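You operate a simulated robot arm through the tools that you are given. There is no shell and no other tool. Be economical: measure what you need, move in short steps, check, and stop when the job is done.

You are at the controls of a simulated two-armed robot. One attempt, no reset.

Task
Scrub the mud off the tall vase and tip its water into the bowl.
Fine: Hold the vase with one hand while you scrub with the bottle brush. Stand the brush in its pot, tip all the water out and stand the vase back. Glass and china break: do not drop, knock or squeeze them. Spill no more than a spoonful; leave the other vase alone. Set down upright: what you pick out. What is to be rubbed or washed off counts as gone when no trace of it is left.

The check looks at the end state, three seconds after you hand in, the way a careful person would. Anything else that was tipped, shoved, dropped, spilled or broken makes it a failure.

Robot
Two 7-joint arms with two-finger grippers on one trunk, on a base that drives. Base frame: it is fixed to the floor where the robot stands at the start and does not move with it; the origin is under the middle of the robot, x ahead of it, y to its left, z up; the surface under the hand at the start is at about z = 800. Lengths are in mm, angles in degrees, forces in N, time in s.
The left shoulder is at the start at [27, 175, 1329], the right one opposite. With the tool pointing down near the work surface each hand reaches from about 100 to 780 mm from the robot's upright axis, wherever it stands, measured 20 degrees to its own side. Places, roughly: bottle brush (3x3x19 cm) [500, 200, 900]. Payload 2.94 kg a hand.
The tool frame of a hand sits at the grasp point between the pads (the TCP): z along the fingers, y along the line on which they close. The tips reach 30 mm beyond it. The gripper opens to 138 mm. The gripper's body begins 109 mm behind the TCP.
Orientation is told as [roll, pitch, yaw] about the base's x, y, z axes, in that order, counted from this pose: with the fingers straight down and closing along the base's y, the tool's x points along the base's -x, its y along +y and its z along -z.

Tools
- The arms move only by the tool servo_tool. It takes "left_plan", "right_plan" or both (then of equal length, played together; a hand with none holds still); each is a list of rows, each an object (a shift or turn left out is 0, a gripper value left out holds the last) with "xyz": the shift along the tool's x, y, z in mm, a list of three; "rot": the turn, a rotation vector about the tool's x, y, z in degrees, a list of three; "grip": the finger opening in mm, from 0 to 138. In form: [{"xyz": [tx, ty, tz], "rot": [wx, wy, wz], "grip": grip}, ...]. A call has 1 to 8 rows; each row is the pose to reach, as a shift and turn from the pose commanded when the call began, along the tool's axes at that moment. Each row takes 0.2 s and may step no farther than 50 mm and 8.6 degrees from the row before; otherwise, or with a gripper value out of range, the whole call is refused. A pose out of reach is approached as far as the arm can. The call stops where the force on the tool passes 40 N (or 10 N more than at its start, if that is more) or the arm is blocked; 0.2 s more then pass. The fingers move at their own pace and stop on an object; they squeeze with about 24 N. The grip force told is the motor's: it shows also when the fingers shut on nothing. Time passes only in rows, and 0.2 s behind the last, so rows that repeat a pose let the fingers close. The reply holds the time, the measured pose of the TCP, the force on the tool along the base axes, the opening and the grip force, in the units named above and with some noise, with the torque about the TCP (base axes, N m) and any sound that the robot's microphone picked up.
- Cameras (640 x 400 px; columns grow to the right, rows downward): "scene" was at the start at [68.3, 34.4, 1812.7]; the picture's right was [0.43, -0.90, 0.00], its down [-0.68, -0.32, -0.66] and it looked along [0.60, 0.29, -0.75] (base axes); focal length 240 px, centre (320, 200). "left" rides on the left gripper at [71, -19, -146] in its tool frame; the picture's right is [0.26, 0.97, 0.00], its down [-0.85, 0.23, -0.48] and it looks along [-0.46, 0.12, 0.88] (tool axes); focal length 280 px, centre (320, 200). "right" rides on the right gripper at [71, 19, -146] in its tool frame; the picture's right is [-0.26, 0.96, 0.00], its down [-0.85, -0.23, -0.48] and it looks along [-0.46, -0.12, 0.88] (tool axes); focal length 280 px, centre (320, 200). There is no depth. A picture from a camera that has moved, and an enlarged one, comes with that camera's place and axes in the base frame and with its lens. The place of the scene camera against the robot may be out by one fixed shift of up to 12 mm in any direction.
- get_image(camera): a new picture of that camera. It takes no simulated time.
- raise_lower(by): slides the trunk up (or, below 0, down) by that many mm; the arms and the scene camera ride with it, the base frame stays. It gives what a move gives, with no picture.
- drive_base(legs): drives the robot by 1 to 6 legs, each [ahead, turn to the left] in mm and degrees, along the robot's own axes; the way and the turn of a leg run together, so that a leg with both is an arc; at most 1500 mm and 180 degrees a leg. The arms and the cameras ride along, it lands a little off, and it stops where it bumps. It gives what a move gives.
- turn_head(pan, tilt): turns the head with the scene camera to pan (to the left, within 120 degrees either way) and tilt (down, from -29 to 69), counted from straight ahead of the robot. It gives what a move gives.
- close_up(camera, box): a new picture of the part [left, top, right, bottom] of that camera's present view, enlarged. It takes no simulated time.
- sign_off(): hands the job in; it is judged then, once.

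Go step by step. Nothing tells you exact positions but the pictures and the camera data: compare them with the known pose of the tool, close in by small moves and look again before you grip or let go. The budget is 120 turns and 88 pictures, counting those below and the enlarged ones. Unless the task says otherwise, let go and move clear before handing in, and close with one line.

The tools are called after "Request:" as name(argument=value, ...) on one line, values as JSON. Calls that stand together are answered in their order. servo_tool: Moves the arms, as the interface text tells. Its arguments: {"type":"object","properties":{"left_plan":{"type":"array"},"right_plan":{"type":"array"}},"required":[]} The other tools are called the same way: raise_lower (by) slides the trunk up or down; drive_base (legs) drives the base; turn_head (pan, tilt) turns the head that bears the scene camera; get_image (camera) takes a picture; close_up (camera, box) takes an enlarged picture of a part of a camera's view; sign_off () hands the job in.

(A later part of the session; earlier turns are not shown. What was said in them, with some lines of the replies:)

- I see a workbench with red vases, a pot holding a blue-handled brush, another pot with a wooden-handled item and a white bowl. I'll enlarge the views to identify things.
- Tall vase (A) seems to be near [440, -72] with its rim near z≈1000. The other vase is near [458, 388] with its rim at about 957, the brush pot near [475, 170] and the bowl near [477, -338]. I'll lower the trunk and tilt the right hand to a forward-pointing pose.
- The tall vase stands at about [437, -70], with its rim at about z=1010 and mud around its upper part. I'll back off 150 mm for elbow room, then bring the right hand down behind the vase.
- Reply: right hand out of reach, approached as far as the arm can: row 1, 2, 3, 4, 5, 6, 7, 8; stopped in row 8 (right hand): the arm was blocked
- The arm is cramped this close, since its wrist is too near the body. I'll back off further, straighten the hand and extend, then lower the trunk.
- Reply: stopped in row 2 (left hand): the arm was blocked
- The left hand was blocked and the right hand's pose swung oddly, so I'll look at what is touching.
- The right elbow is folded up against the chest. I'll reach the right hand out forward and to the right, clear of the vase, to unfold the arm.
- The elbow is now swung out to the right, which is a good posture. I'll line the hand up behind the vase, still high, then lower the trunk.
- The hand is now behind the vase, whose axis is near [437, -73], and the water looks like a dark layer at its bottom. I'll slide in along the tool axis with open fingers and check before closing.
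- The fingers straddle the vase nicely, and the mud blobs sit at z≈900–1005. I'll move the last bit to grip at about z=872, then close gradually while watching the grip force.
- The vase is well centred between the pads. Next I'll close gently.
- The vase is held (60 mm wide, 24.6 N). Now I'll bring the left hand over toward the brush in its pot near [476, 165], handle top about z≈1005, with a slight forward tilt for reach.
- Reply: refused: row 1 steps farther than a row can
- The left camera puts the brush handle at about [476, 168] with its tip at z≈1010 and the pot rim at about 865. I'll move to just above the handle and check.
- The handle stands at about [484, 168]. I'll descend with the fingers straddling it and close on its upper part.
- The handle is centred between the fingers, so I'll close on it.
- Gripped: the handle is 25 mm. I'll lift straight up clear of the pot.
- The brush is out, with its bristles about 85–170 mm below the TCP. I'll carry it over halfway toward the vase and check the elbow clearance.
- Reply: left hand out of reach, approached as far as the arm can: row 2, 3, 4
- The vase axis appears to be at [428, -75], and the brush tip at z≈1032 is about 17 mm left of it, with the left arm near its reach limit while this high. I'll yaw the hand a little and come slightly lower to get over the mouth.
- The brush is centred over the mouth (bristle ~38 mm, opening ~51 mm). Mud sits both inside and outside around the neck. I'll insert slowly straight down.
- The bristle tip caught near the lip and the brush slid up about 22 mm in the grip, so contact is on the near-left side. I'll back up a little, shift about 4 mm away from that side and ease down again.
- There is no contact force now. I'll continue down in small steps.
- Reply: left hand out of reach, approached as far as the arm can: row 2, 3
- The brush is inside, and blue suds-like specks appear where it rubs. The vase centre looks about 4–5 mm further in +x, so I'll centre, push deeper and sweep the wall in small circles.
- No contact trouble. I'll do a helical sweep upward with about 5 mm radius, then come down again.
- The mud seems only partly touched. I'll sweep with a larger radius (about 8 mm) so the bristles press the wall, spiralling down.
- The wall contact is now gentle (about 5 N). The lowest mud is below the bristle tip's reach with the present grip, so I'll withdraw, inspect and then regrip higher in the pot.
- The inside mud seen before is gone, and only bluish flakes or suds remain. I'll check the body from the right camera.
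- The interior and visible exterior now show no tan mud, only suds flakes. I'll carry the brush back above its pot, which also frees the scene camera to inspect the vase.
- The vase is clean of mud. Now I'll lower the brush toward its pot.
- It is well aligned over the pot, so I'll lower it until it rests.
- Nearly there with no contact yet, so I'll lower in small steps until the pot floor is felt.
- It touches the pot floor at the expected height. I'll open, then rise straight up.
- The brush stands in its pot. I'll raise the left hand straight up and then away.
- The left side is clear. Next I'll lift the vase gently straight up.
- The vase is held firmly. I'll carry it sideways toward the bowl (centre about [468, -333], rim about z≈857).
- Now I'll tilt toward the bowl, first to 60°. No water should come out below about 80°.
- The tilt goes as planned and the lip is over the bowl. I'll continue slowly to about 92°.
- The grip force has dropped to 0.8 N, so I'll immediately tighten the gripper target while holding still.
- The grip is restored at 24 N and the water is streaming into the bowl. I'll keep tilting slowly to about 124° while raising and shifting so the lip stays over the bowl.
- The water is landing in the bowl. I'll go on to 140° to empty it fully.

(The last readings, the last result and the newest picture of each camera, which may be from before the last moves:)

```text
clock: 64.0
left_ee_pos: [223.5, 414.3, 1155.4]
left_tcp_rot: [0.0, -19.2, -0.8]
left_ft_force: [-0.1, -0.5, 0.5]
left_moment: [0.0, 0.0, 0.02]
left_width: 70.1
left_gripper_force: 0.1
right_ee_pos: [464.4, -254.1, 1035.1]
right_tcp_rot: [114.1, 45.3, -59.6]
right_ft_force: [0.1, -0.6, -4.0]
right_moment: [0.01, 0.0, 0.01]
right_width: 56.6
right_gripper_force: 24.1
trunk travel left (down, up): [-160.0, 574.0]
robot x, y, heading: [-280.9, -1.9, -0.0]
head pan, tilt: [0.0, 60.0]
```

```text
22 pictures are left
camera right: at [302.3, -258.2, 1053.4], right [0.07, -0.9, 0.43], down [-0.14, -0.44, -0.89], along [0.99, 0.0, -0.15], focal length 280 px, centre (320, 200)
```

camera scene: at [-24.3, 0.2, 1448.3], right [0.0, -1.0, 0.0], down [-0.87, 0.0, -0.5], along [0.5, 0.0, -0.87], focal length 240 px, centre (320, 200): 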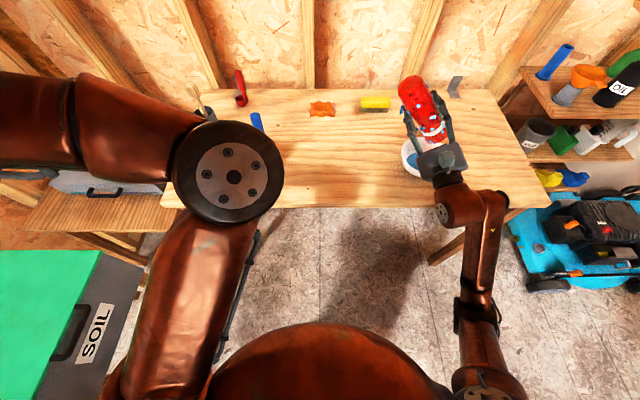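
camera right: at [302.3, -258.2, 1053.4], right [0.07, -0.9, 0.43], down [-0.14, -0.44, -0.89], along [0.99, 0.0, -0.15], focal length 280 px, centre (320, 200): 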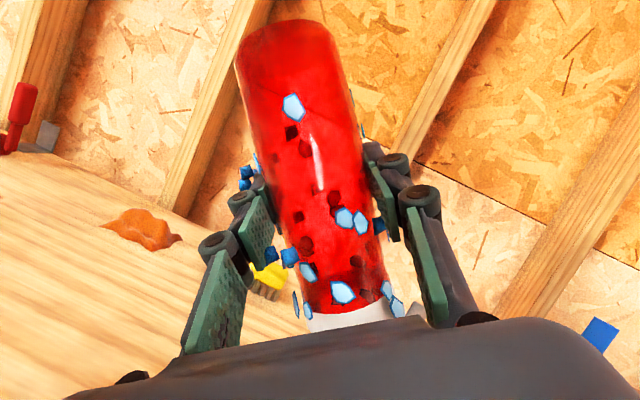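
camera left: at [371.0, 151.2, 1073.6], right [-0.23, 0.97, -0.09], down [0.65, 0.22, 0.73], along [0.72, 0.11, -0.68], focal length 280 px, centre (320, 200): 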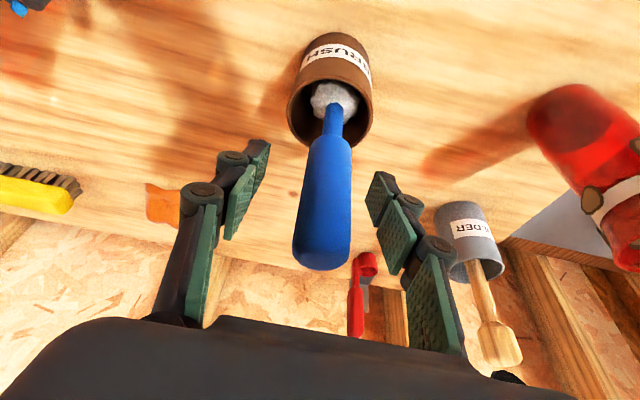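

The water has drained, and the vase has slid about 17 mm along the grip (the base is now farther from the fingers). I'll hold a moment to let the last drops fall and look closely.

Request:
servo_tool(right_plan=[{"xyz": [0, 0, 0]}, {"xyz": [0, 0, 0]}, {"xyz": [0, 0, 0]}, {"xyz": [0, 0, 0]}, {"xyz": [0, 0, 0]}, {"xyz": [0, 0, 0]}])

Request:
close_up(camera="scene", box=[360, 60, 520, 190])

```text
clock: 65.4
left_ee_pos: [224.7, 412.8, 1155.3]
left_tcp_rot: [-0.1, -19.2, -0.8]
left_ft_force: [0.5, -0.7, -0.1]
left_moment: [-0.02, 0.01, 0.0]
left_width: 69.8
left_gripper_force: 0.2
right_ee_pos: [465.2, -254.5, 1035.1]
right_tcp_rot: [114.1, 45.3, -59.6]
right_ft_force: [-0.1, -1.1, -2.8]
right_moment: [-0.02, 0.01, 0.01]
right_width: 56.5
right_gripper_force: 24.2
trunk travel left (down, up): [-160.0, 574.0]
robot x, y, heading: [-276.7, 2.8, 0.2]
head pan, tilt: [0.0, 60.0]
```

```text
3.08 times, centred on (440, 125) of scene
camera zoom: at [-24.4, 0.2, 1448.3], right [0.0, -1.0, 0.0], down [-0.87, 0.0, -0.5], along [0.5, 0.0, -0.87], focal length 738 px, centre (-49, 431)
```

zoom: 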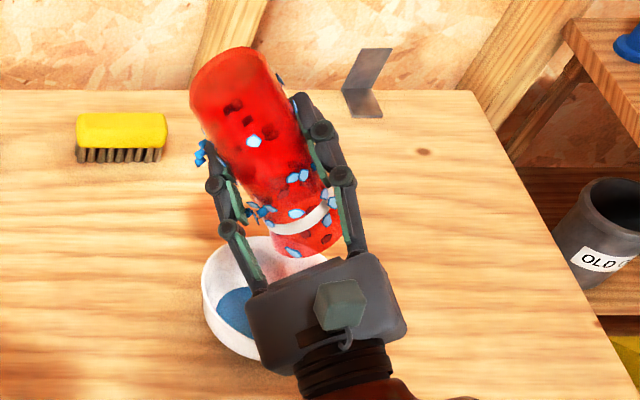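

The vase is empty and the water is all in the bowl. I'll turn the vase back upright.

Request:
servo_tool(right_plan=[{"xyz": [-0.4, -9.2, -0.2], "rot": [2.66, 0.2, -7.01]}, {"xyz": [-0.8, -18.4, -0.3], "rot": [5.32, 0.4, -14.02]}, {"xyz": [-1.2, -27.6, -0.5], "rot": [7.98, 0.6, -21.03]}, {"xyz": [-1.6, -36.8, -0.6], "rot": [10.64, 0.8, -28.04]}, {"xyz": [-2, -46, -0.8], "rot": [13.3, 1, -35.05]}, {"xyz": [-2.4, -55.2, -1], "rot": [15.96, 1.2, -42.06]}, {"xyz": [-2.9, -64.4, -1.1], "rot": [18.62, 1.4, -49.07]}, {"xyz": [-3.3, -73.5, -1.3], "rot": [21.28, 1.6, -56.08]}])

Request:
servo_tool(right_plan=[{"rot": [2.66, 0.2, -7.01]}, {"rot": [5.32, 0.4, -14.02]}, {"rot": [7.98, 0.6, -21.03]}, {"rot": [10.64, 0.8, -28.04]}, {"rot": [13.3, 1, -35.05]}, {"rot": [15.96, 1.2, -42.06]}, {"rot": [18.62, 1.4, -49.07]}, {"rot": [21.28, 1.6, -56.08]}])

Request:
servo_tool(right_plan=[{"rot": [2.37, 0.17, -6.23]}, {"rot": [4.73, 0.35, -12.47]}, {"rot": [7.1, 0.52, -18.7]}, {"rot": [7.1, 0.52, -18.7]}])

Request:
get_image(camera="right")

Request:
close_up(camera="scene", box=[320, 60, 480, 190])

```text
clock: 67.2
left_ee_pos: [224.1, 414.4, 1155.8]
left_tcp_rot: [0.0, -19.2, -0.7]
left_ft_force: [-0.8, 0.5, 0.4]
left_moment: [-0.03, 0.01, 0.0]
left_width: 70.0
left_gripper_force: 0.1
right_ee_pos: [467.1, -199.9, 984.9]
right_tcp_rot: [87.8, -10.0, -68.7]
right_ft_force: [0.4, 0.6, -2.8]
right_moment: [0.04, -0.03, 0.03]
right_width: 56.4
right_gripper_force: 23.9
trunk travel left (down, up): [-160.0, 574.0]
robot x, y, heading: [-280.6, 0.6, -0.0]
head pan, tilt: [0.0, 60.0]
```

```text
clock: 69.0
left_ee_pos: [224.1, 414.4, 1156.4]
left_tcp_rot: [-0.1, -19.2, -0.9]
left_ft_force: [0.1, -0.3, 0.2]
left_moment: [-0.01, 0.0, 0.0]
left_width: 70.2
left_gripper_force: 0.1
right_ee_pos: [464.6, -200.2, 985.1]
right_tcp_rot: [46.3, -61.9, -40.9]
right_ft_force: [0.7, -0.3, -3.7]
right_moment: [-0.04, 0.02, -0.01]
right_width: 56.5
right_gripper_force: 24.1
trunk travel left (down, up): [-160.0, 574.0]
robot x, y, heading: [-282.4, 2.4, 0.4]
head pan, tilt: [0.0, 60.0]
```

```text
clock: 70.0
left_ee_pos: [224.1, 413.4, 1155.5]
left_tcp_rot: [0.0, -19.2, -0.8]
left_ft_force: [-0.1, -0.2, 0.6]
left_moment: [0.04, 0.03, 0.0]
left_width: 69.9
left_gripper_force: 0.2
right_ee_pos: [465.8, -200.3, 982.9]
right_tcp_rot: [-0.3, -69.3, 1.9]
right_ft_force: [0.4, -0.4, -3.3]
right_moment: [0.02, 0.04, 0.04]
right_width: 56.5
right_gripper_force: 23.8
trunk travel left (down, up): [-160.0, 574.0]
robot x, y, heading: [-277.5, -0.3, 0.0]
head pan, tilt: [0.0, 60.0]
```

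```text
20 pictures are left
camera right: at [302.9, -187.0, 967.1], right [0.06, 0.97, 0.24], down [-0.14, -0.23, 0.96], along [0.99, -0.1, 0.12], focal length 280 px, centre (320, 200)
```

right: 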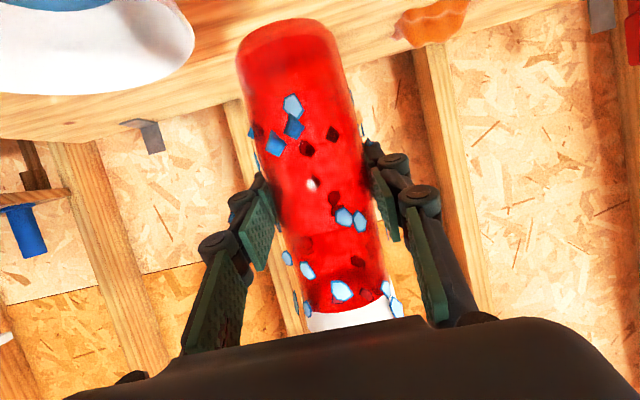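

```text
3.08 times, centred on (400, 125) of scene
camera zoom: at [-24.2, -0.1, 1448.3], right [0.0, -1.0, 0.0], down [-0.87, 0.0, -0.5], along [0.5, 0.0, -0.87], focal length 738 px, centre (74, 431)
```

zoom: 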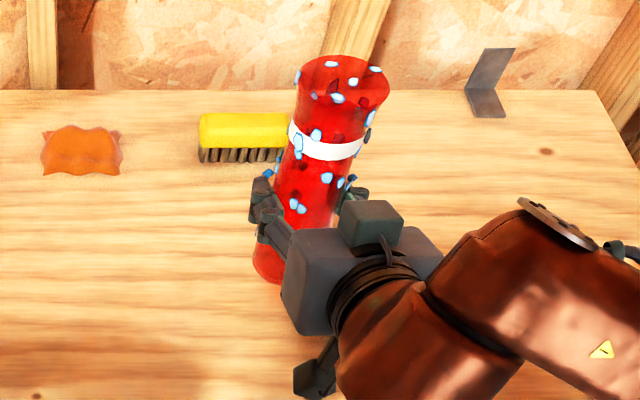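

The vase is upright and firmly held. I'll carry it back over its original spot and begin lowering.

Request:
servo_tool(right_plan=[{"xyz": [1, 12, -2.5]}, {"xyz": [2.6, 33, -7]}, {"xyz": [4.3, 55, -11.5]}, {"xyz": [6, 77, -16]}, {"xyz": [7.8, 99, -20.6]}, {"xyz": [9.3, 118, -24.6]}, {"xyz": [9.9, 126.7, -26.2]}, {"xyz": [9.9, 126.7, -26.2]}])

Request:
servo_tool(right_plan=[{"xyz": [9, 0, 3.4]}, {"xyz": [20, 0, 7.6]}, {"xyz": [33, 0, 12.5]}, {"xyz": [45, 0, 17]}, {"xyz": [55, 0, 21]}, {"xyz": [63, 0, 24]}, {"xyz": [66, 0, 25]}, {"xyz": [66, 0, 25]}])

Request:
get_image(camera="right")

Request:
close_up(camera="scene", box=[290, 80, 450, 210])

```text
clock: 71.8
left_ee_pos: [224.6, 412.8, 1156.3]
left_tcp_rot: [0.0, -19.3, -0.7]
left_ft_force: [0.6, -0.2, 0.1]
left_moment: [-0.01, -0.01, 0.02]
left_width: 69.8
left_gripper_force: 0.0
right_ee_pos: [432.9, -75.0, 984.8]
right_tcp_rot: [-0.1, -69.3, 1.7]
right_ft_force: [-0.6, 0.2, -3.5]
right_moment: [-0.01, 0.01, 0.03]
right_width: 56.4
right_gripper_force: 24.3
trunk travel left (down, up): [-160.0, 574.0]
robot x, y, heading: [-278.5, 0.5, 0.5]
head pan, tilt: [0.0, 60.0]
```

```text
clock: 73.6
left_ee_pos: [224.6, 414.1, 1156.9]
left_tcp_rot: [0.0, -19.1, -0.8]
left_ft_force: [0.1, -0.3, -0.1]
left_moment: [0.01, 0.02, -0.01]
left_width: 70.1
left_gripper_force: 0.1
right_ee_pos: [433.7, -74.6, 913.9]
right_tcp_rot: [-0.1, -69.2, 1.9]
right_ft_force: [0.1, 0.1, -2.8]
right_moment: [0.03, 0.03, 0.02]
right_width: 56.2
right_gripper_force: 24.0
trunk travel left (down, up): [-160.0, 574.0]
robot x, y, heading: [-283.5, -3.3, 0.1]
head pan, tilt: [0.0, 60.0]
```

```text
18 pictures are left
camera right: at [270.2, -60.4, 897.3], right [0.06, 0.97, 0.24], down [-0.14, -0.23, 0.96], along [0.99, -0.1, 0.12], focal length 280 px, centre (320, 200)
```

right: 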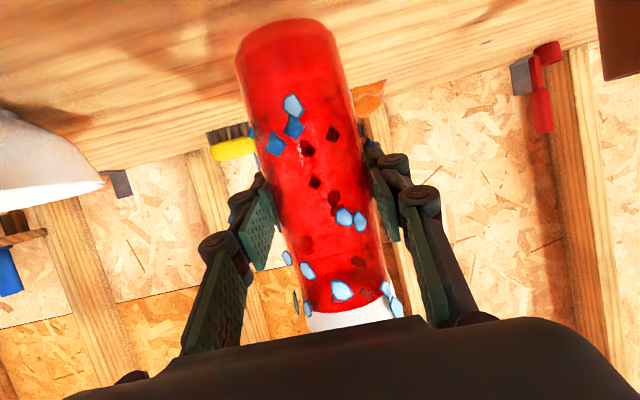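

```text
3.08 times, centred on (370, 145) of scene
camera zoom: at [-24.3, 0.5, 1448.3], right [0.0, -1.0, 0.0], down [-0.87, 0.0, -0.5], along [0.5, 0.0, -0.87], focal length 738 px, centre (166, 369)
```

zoom: 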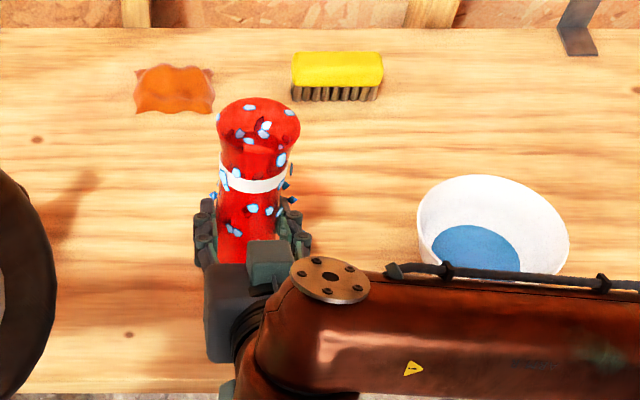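

The base is about 25 mm above the table. I'll lower gently in stages, watching the vertical force.

Request:
servo_tool(right_plan=[{"xyz": [4.7, 0, 1.8]}, {"xyz": [9.4, 0, 3.6]}, {"xyz": [14, 0, 5.3]}, {"xyz": [15.9, 0, 6]}, {"xyz": [15.9, 0, 6]}])

Request:
servo_tool(right_plan=[{"xyz": [1.4, 0, 0.5]}, {"xyz": [2.8, 0, 1.1]}, {"xyz": [2.8, 0, 1.1]}])

Request:
servo_tool(right_plan=[{"xyz": [1.4, 0, 0.5]}, {"xyz": [2.8, 0, 1.1]}, {"xyz": [2.8, 0, 1.1]}])

```text
clock: 74.8
left_ee_pos: [223.8, 413.3, 1156.6]
left_tcp_rot: [-0.1, -19.3, -0.8]
left_ft_force: [0.3, -0.1, -0.2]
left_moment: [0.01, -0.01, 0.01]
left_width: 70.2
left_gripper_force: 0.0
right_ee_pos: [432.6, -72.3, 897.5]
right_tcp_rot: [-0.1, -69.2, 1.8]
right_ft_force: [0.8, 0.7, -2.4]
right_moment: [0.0, 0.03, -0.04]
right_width: 56.4
right_gripper_force: 24.1
trunk travel left (down, up): [-160.0, 574.0]
robot x, y, heading: [-282.3, 0.9, 0.1]
head pan, tilt: [0.0, 60.0]
```

```text
clock: 75.6
left_ee_pos: [223.6, 414.1, 1156.5]
left_tcp_rot: [0.0, -19.2, -0.8]
left_ft_force: [0.1, 0.0, -1.2]
left_moment: [-0.01, 0.03, 0.0]
left_width: 69.9
left_gripper_force: 0.0
right_ee_pos: [432.4, -73.5, 893.3]
right_tcp_rot: [-0.1, -69.3, 1.8]
right_ft_force: [0.3, 0.1, -4.2]
right_moment: [0.02, 0.04, -0.01]
right_width: 56.3
right_gripper_force: 23.8
trunk travel left (down, up): [-160.0, 574.0]
robot x, y, heading: [-276.6, -2.3, 0.2]
head pan, tilt: [0.0, 60.0]
```

```text
clock: 76.4
left_ee_pos: [224.4, 413.6, 1155.4]
left_tcp_rot: [0.0, -19.4, -0.8]
left_ft_force: [0.6, 0.2, -0.6]
left_moment: [-0.01, -0.03, 0.0]
left_width: 70.1
left_gripper_force: 0.2
right_ee_pos: [432.4, -74.6, 890.9]
right_tcp_rot: [-0.1, -69.3, 1.8]
right_ft_force: [-1.0, 0.6, -2.4]
right_moment: [0.06, -0.01, 0.01]
right_width: 56.6
right_gripper_force: 24.6
trunk travel left (down, up): [-160.0, 574.0]
robot x, y, heading: [-281.5, 2.9, -0.1]
head pan, tilt: [0.0, 60.0]
```

Request:
servo_tool(right_plan=[{"xyz": [1.4, 0, 0.5]}, {"xyz": [2.8, 0, 1.1]}, {"xyz": [2.8, 0, 1.1]}])

Request:
servo_tool(right_plan=[{"xyz": [1.4, 0, 0.5]}, {"xyz": [1.9, 0, 0.7]}, {"xyz": [1.9, 0, 0.7]}])

```text
clock: 77.2
left_ee_pos: [224.5, 414.0, 1155.3]
left_tcp_rot: [0.0, -19.3, -0.7]
left_ft_force: [0.4, -0.7, -0.4]
left_moment: [-0.03, 0.01, 0.0]
left_width: 69.8
left_gripper_force: 0.0
right_ee_pos: [432.9, -74.2, 887.8]
right_tcp_rot: [-0.1, -69.2, 1.7]
right_ft_force: [0.1, 0.0, -4.0]
right_moment: [0.01, 0.06, 0.04]
right_width: 56.3
right_gripper_force: 23.9
trunk travel left (down, up): [-160.0, 574.0]
robot x, y, heading: [-280.7, 2.4, 0.2]
head pan, tilt: [0.0, 60.0]
```

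```text
clock: 78.0
left_ee_pos: [223.6, 413.8, 1156.1]
left_tcp_rot: [0.0, -19.2, -0.8]
left_ft_force: [-0.7, 0.7, -0.2]
left_moment: [0.0, 0.01, 0.03]
left_width: 70.0
left_gripper_force: 0.0
right_ee_pos: [433.0, -73.3, 885.2]
right_tcp_rot: [0.0, -69.3, 1.7]
right_ft_force: [0.3, 0.5, -0.8]
right_moment: [0.06, -0.02, 0.06]
right_width: 56.5
right_gripper_force: 24.0
trunk travel left (down, up): [-160.0, 574.0]
robot x, y, heading: [-280.4, -0.3, 0.2]
head pan, tilt: [0.0, 60.0]
```

Request:
servo_tool(right_plan=[{"xyz": [0.9, 0, 0.35]}, {"xyz": [1.4, 0, 0.5]}, {"xyz": [1.4, 0, 0.5]}])

Request:
get_image(camera="right")

```text
clock: 78.8
left_ee_pos: [223.9, 413.6, 1156.3]
left_tcp_rot: [0.0, -19.3, -0.9]
left_ft_force: [0.2, -0.7, 0.5]
left_moment: [-0.01, -0.02, -0.01]
left_width: 69.9
left_gripper_force: 0.0
right_ee_pos: [432.8, -73.3, 885.4]
right_tcp_rot: [0.0, -69.3, 1.7]
right_ft_force: [2.1, 0.4, 2.9]
right_moment: [0.11, -0.36, -0.03]
right_width: 56.4
right_gripper_force: 24.2
trunk travel left (down, up): [-160.0, 574.0]
robot x, y, heading: [-280.3, 4.4, -0.0]
head pan, tilt: [0.0, 60.0]
```

```text
16 pictures are left
camera right: at [269.9, -60.5, 869.0], right [0.06, 0.97, 0.25], down [-0.14, -0.23, 0.96], along [0.99, -0.1, 0.12], focal length 280 px, centre (320, 200)
```

right: 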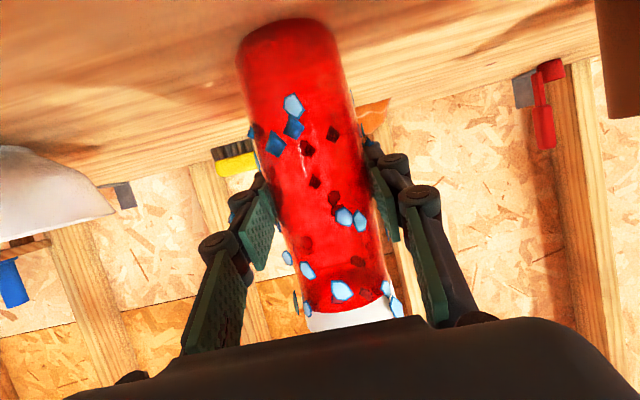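

The vase has touched down, with slight contact on the far edge of its base. I'll try a small tilt correction and watch the moment.

Request:
servo_tool(right_plan=[{"rot": [0, -0.8, 0]}, {"rot": [0, -1.5, 0]}, {"rot": [0, -1.5, 0]}])

Request:
close_up(camera="scene", box=[290, 100, 410, 200])

```text
clock: 79.6
left_ee_pos: [222.9, 414.0, 1155.3]
left_tcp_rot: [-0.1, -19.3, -0.9]
left_ft_force: [0.6, -0.7, -0.7]
left_moment: [0.02, 0.03, -0.01]
left_width: 70.0
left_gripper_force: 0.0
right_ee_pos: [431.3, -73.5, 884.3]
right_tcp_rot: [-0.1, -71.0, 1.7]
right_ft_force: [-1.5, -3.0, 8.5]
right_moment: [-0.11, 0.39, 0.05]
right_width: 56.6
right_gripper_force: 24.1
trunk travel left (down, up): [-160.0, 574.0]
robot x, y, heading: [-281.5, -0.2, -0.1]
head pan, tilt: [0.0, 60.0]
```

```text
4.00 times, centred on (350, 150) of scene
camera zoom: at [-25.7, 0.2, 1448.7], right [0.0, -1.0, 0.0], down [-0.87, 0.0, -0.5], along [0.5, 0.0, -0.87], focal length 960 px, centre (200, 400)
```

zoom: 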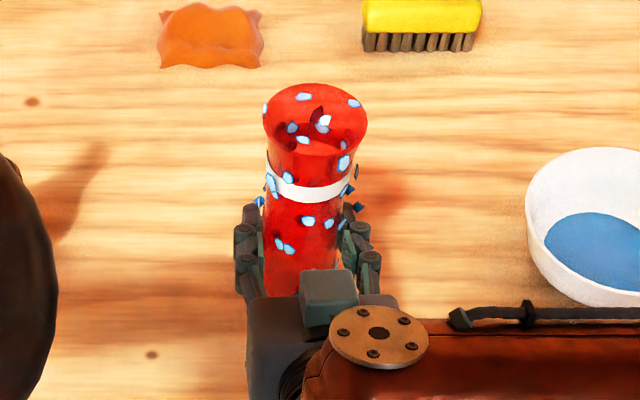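

The moment flipped, so the base is flat within about a degree, and the vase stands exactly where it was. I'll back half the correction off and then open slowly.

Request:
servo_tool(right_plan=[{"xyz": [-0.4, 0, 0], "rot": [0, 0.7, 0]}, {"xyz": [-0.4, 0, 0], "rot": [0, 0.7, 0]}, {"xyz": [-0.4, 0, 0], "rot": [0, 0.7, 0], "grip": 56}, {"xyz": [-0.4, 0, 0], "rot": [0, 0.7, 0], "grip": 58}, {"xyz": [-0.4, 0, 0], "rot": [0, 0.7, 0], "grip": 60}, {"xyz": [-0.4, 0, 0], "rot": [0, 0.7, 0], "grip": 63}, {"xyz": [-0.4, 0, 0], "rot": [0, 0.7, 0], "grip": 66}, {"xyz": [-0.4, 0, 0], "rot": [0, 0.7, 0], "grip": 70}])

Request:
get_image(camera="right")

```text
clock: 81.4
left_ee_pos: [224.5, 413.1, 1155.7]
left_tcp_rot: [0.0, -19.2, -0.8]
left_ft_force: [-0.6, -0.7, -0.4]
left_moment: [-0.02, 0.03, -0.03]
left_width: 69.8
left_gripper_force: 0.0
right_ee_pos: [432.5, -73.9, 884.7]
right_tcp_rot: [-0.1, -70.0, 1.8]
right_ft_force: [0.2, 0.0, -0.3]
right_moment: [0.01, 0.02, 0.01]
right_width: 70.1
right_gripper_force: 0.0
trunk travel left (down, up): [-160.0, 574.0]
robot x, y, heading: [-281.3, -0.3, 0.2]
head pan, tilt: [0.0, 60.0]
```

```text
14 pictures are left
camera right: at [270.3, -60.1, 865.7], right [0.06, 0.97, 0.25], down [-0.15, -0.23, 0.96], along [0.99, -0.1, 0.13], focal length 280 px, centre (320, 200)
```

right: 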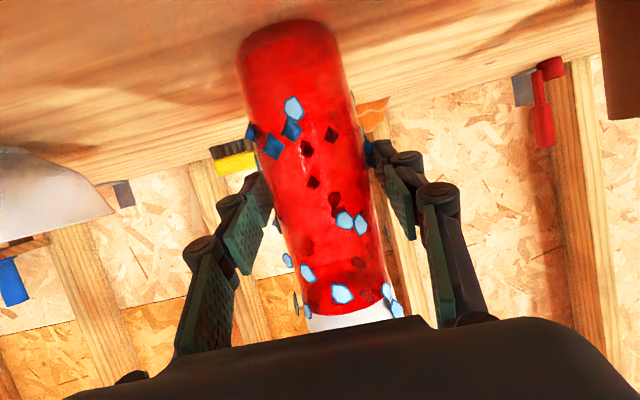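

The vase is released and standing. I'll open wider and back the hand straight out.

Request:
servo_tool(right_plan=[{"grip": 85}, {"grip": 100}, {"grip": 110}, {"xyz": [0, 0, -20], "grip": 110}, {"xyz": [0, 0, -50]}, {"xyz": [0, 0, -85]}, {"xyz": [0, 0, -125]}, {"xyz": [0, 0, -160]}])

Request:
close_up(camera="right", box=[200, 0, 440, 340])

Request:
get_image(camera="scene")

```text
clock: 83.2
left_ee_pos: [223.7, 415.6, 1154.6]
left_tcp_rot: [-0.1, -19.1, -0.8]
left_ft_force: [2.1, -0.9, -1.4]
left_moment: [0.04, 0.19, 0.02]
left_width: 70.0
left_gripper_force: 0.1
right_ee_pos: [285.3, -74.7, 937.6]
right_tcp_rot: [0.5, -69.6, 1.3]
right_ft_force: [0.8, 1.5, 7.7]
right_moment: [-0.09, 0.9, -0.21]
right_width: 110.0
right_gripper_force: 0.0
trunk travel left (down, up): [-160.0, 574.0]
robot x, y, heading: [-280.9, 1.1, 0.2]
head pan, tilt: [0.0, 60.0]
```

```text
1.18 times, centred on (320, 170) of right
camera zoom: at [122.5, -60.5, 919.9], right [0.07, 0.97, 0.25], down [-0.14, -0.24, 0.96], along [0.99, -0.1, 0.12], focal length 330 px, centre (320, 235)
```

zoom: 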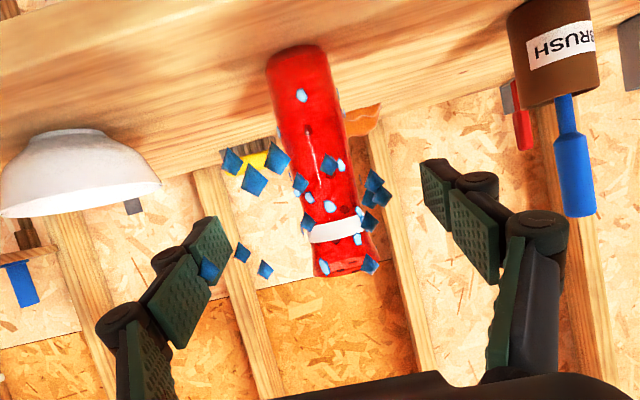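

```text
12 pictures are left
camera scene: at [-24.3, 1.8, 1448.5], right [0.0, -1.0, 0.0], down [-0.87, 0.0, -0.5], along [0.5, 0.0, -0.87], focal length 240 px, centre (320, 200)
```

scene: 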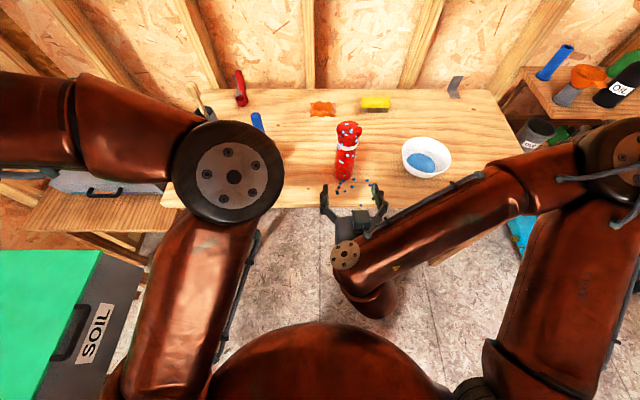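

Some dark blue specks appear near the vase base, so I'll look closely at those.

Request:
close_up(camera="scene", box=[300, 110, 420, 210])

```text
4.00 times, centred on (360, 160) of scene
camera zoom: at [-24.3, 1.8, 1448.5], right [0.0, -1.0, 0.0], down [-0.87, 0.0, -0.5], along [0.5, 0.0, -0.87], focal length 960 px, centre (160, 360)
```

zoom: 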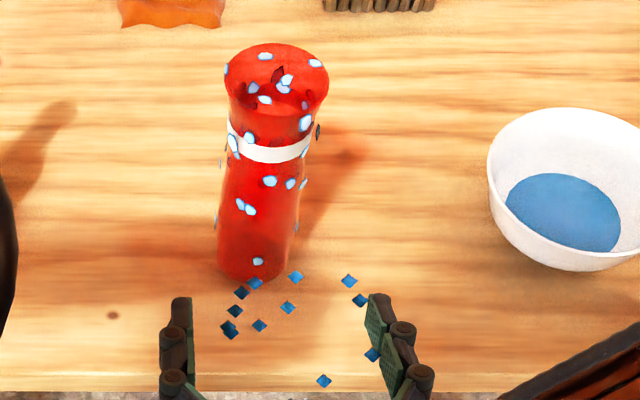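

The specks seem to float around the gripper rather than lie on the table. I'll move the hand up and to the right to see whether they follow.

Request:
servo_tool(right_plan=[{"xyz": [-22, -5, -8]}, {"xyz": [-45, -20, -17]}, {"xyz": [-68, -40, -25]}, {"xyz": [-90, -65, -34]}, {"xyz": [-112, -95, -42]}, {"xyz": [-112, -95, -42]}])

Request:
get_image(camera="scene")

```text
clock: 84.6
left_ee_pos: [222.2, 417.2, 1156.2]
left_tcp_rot: [-0.1, -19.3, -0.7]
left_ft_force: [-0.5, 0.4, -0.2]
left_moment: [-0.1, -0.07, -0.05]
left_width: 70.1
left_gripper_force: 0.1
right_ee_pos: [283.1, -173.6, 1058.2]
right_tcp_rot: [-0.5, -70.2, 2.2]
right_ft_force: [0.0, 1.1, 1.6]
right_moment: [0.0, 0.05, -0.05]
right_width: 110.4
right_gripper_force: 0.1
trunk travel left (down, up): [-160.0, 574.0]
robot x, y, heading: [-278.0, -0.6, 0.2]
head pan, tilt: [0.0, 60.0]
```

```text
10 pictures are left
camera scene: at [-26.1, 2.9, 1448.8], right [0.0, -1.0, 0.0], down [-0.87, 0.0, -0.5], along [0.5, 0.0, -0.87], focal length 240 px, centre (320, 200)
```

scene: 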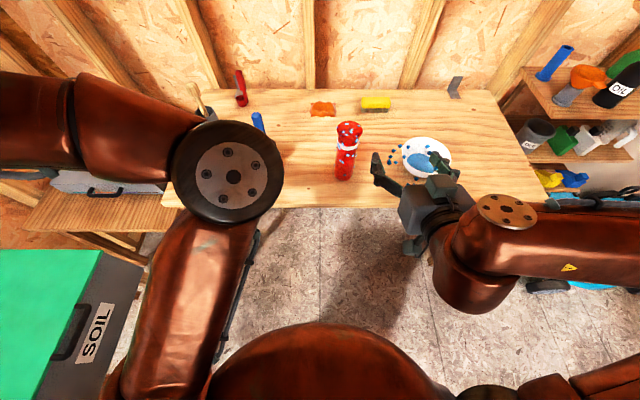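

The specks follow the hand, so nothing is spilled on the table. Last close checks: the vase, the table and the brush pot.

Request:
close_up(camera="scene", box=[310, 100, 470, 200])

Request:
get_image(camera="left")

Request:
close_up(camera="right", box=[200, 0, 640, 275])

```text
4.00 times, centred on (390, 150) of scene
camera zoom: at [-26.1, 2.9, 1448.8], right [0.0, -1.0, 0.0], down [-0.87, 0.0, -0.5], along [0.5, 0.0, -0.87], focal length 960 px, centre (40, 400)
```

zoom: 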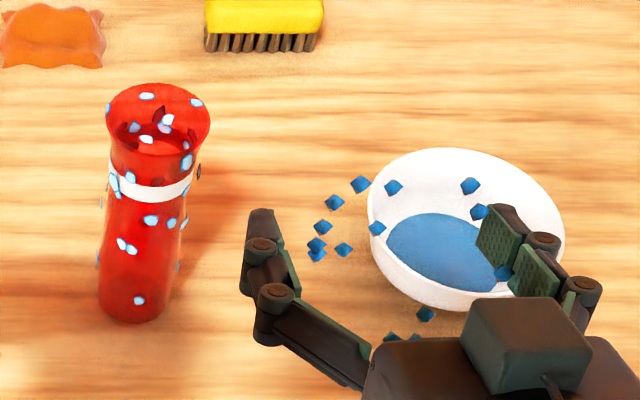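

```text
8 pictures are left
camera left: at [107.3, 399.2, 1269.6], right [-0.23, 0.97, -0.09], down [0.65, 0.22, 0.73], along [0.73, 0.11, -0.68], focal length 280 px, centre (320, 200)
```

left: 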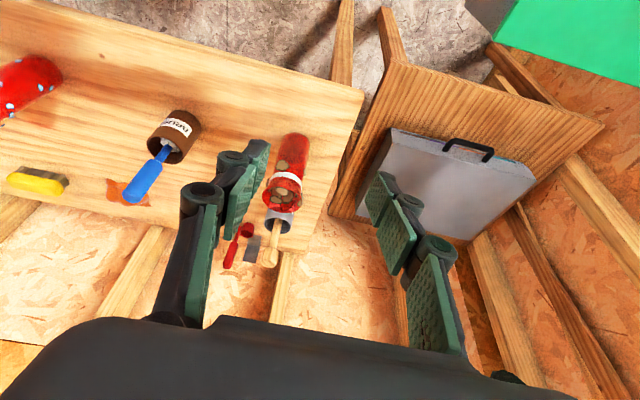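

```text
1.45 times, centred on (420, 138) of right
camera zoom: at [120.7, -160.0, 1039.1], right [0.06, 0.97, 0.24], down [-0.15, -0.23, 0.96], along [0.99, -0.09, 0.13], focal length 408 px, centre (174, 291)
```

zoom: 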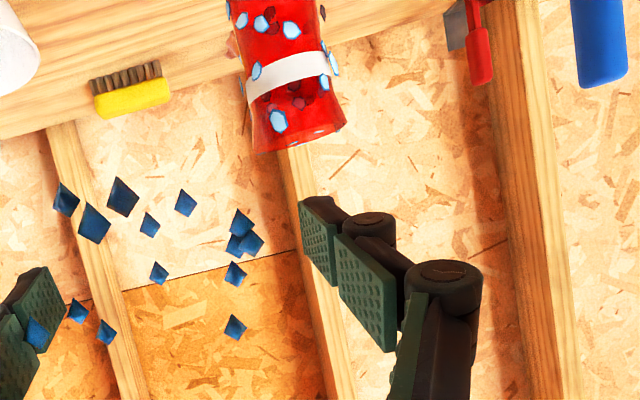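

Request:
close_up(camera="scene", box=[328, 115, 368, 140])

Request:
close_up(camera="left", box=[0, 50, 240, 210])

```text
16.00 times, centred on (348, 128) of scene
camera zoom: at [-26.1, 2.9, 1448.8], right [0.0, -1.0, 0.0], down [-0.87, 0.0, -0.5], along [0.5, 0.0, -0.87], focal length 3840 px, centre (-128, 1360)
```

zoom: 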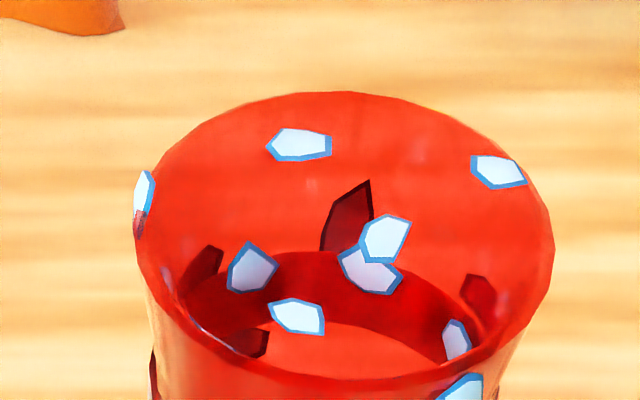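

```text
2.50 times, centred on (120, 130) of left
camera zoom: at [107.3, 399.2, 1269.6], right [-0.23, 0.97, -0.09], down [0.65, 0.22, 0.73], along [0.73, 0.11, -0.68], focal length 701 px, centre (820, 375)
```

zoom: 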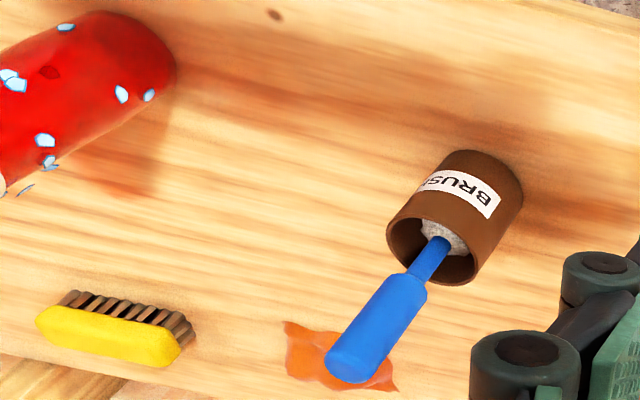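

No mud is left on the tall vase: only the pale suds flecks remain, and I couldn't view its far outer side directly. It stands empty on its spot, the brush is in its pot, and the table is dry. I'll hand in.

Request:
sign_off()

```text
The job is handed in.
```

I scrubbed the mud off the tall vase, stood the brush back in its pot, tipped the water into the bowl and stood the vase back upright. Some pale suds flecks remain on the glass, and I saw its far side only through the glass.
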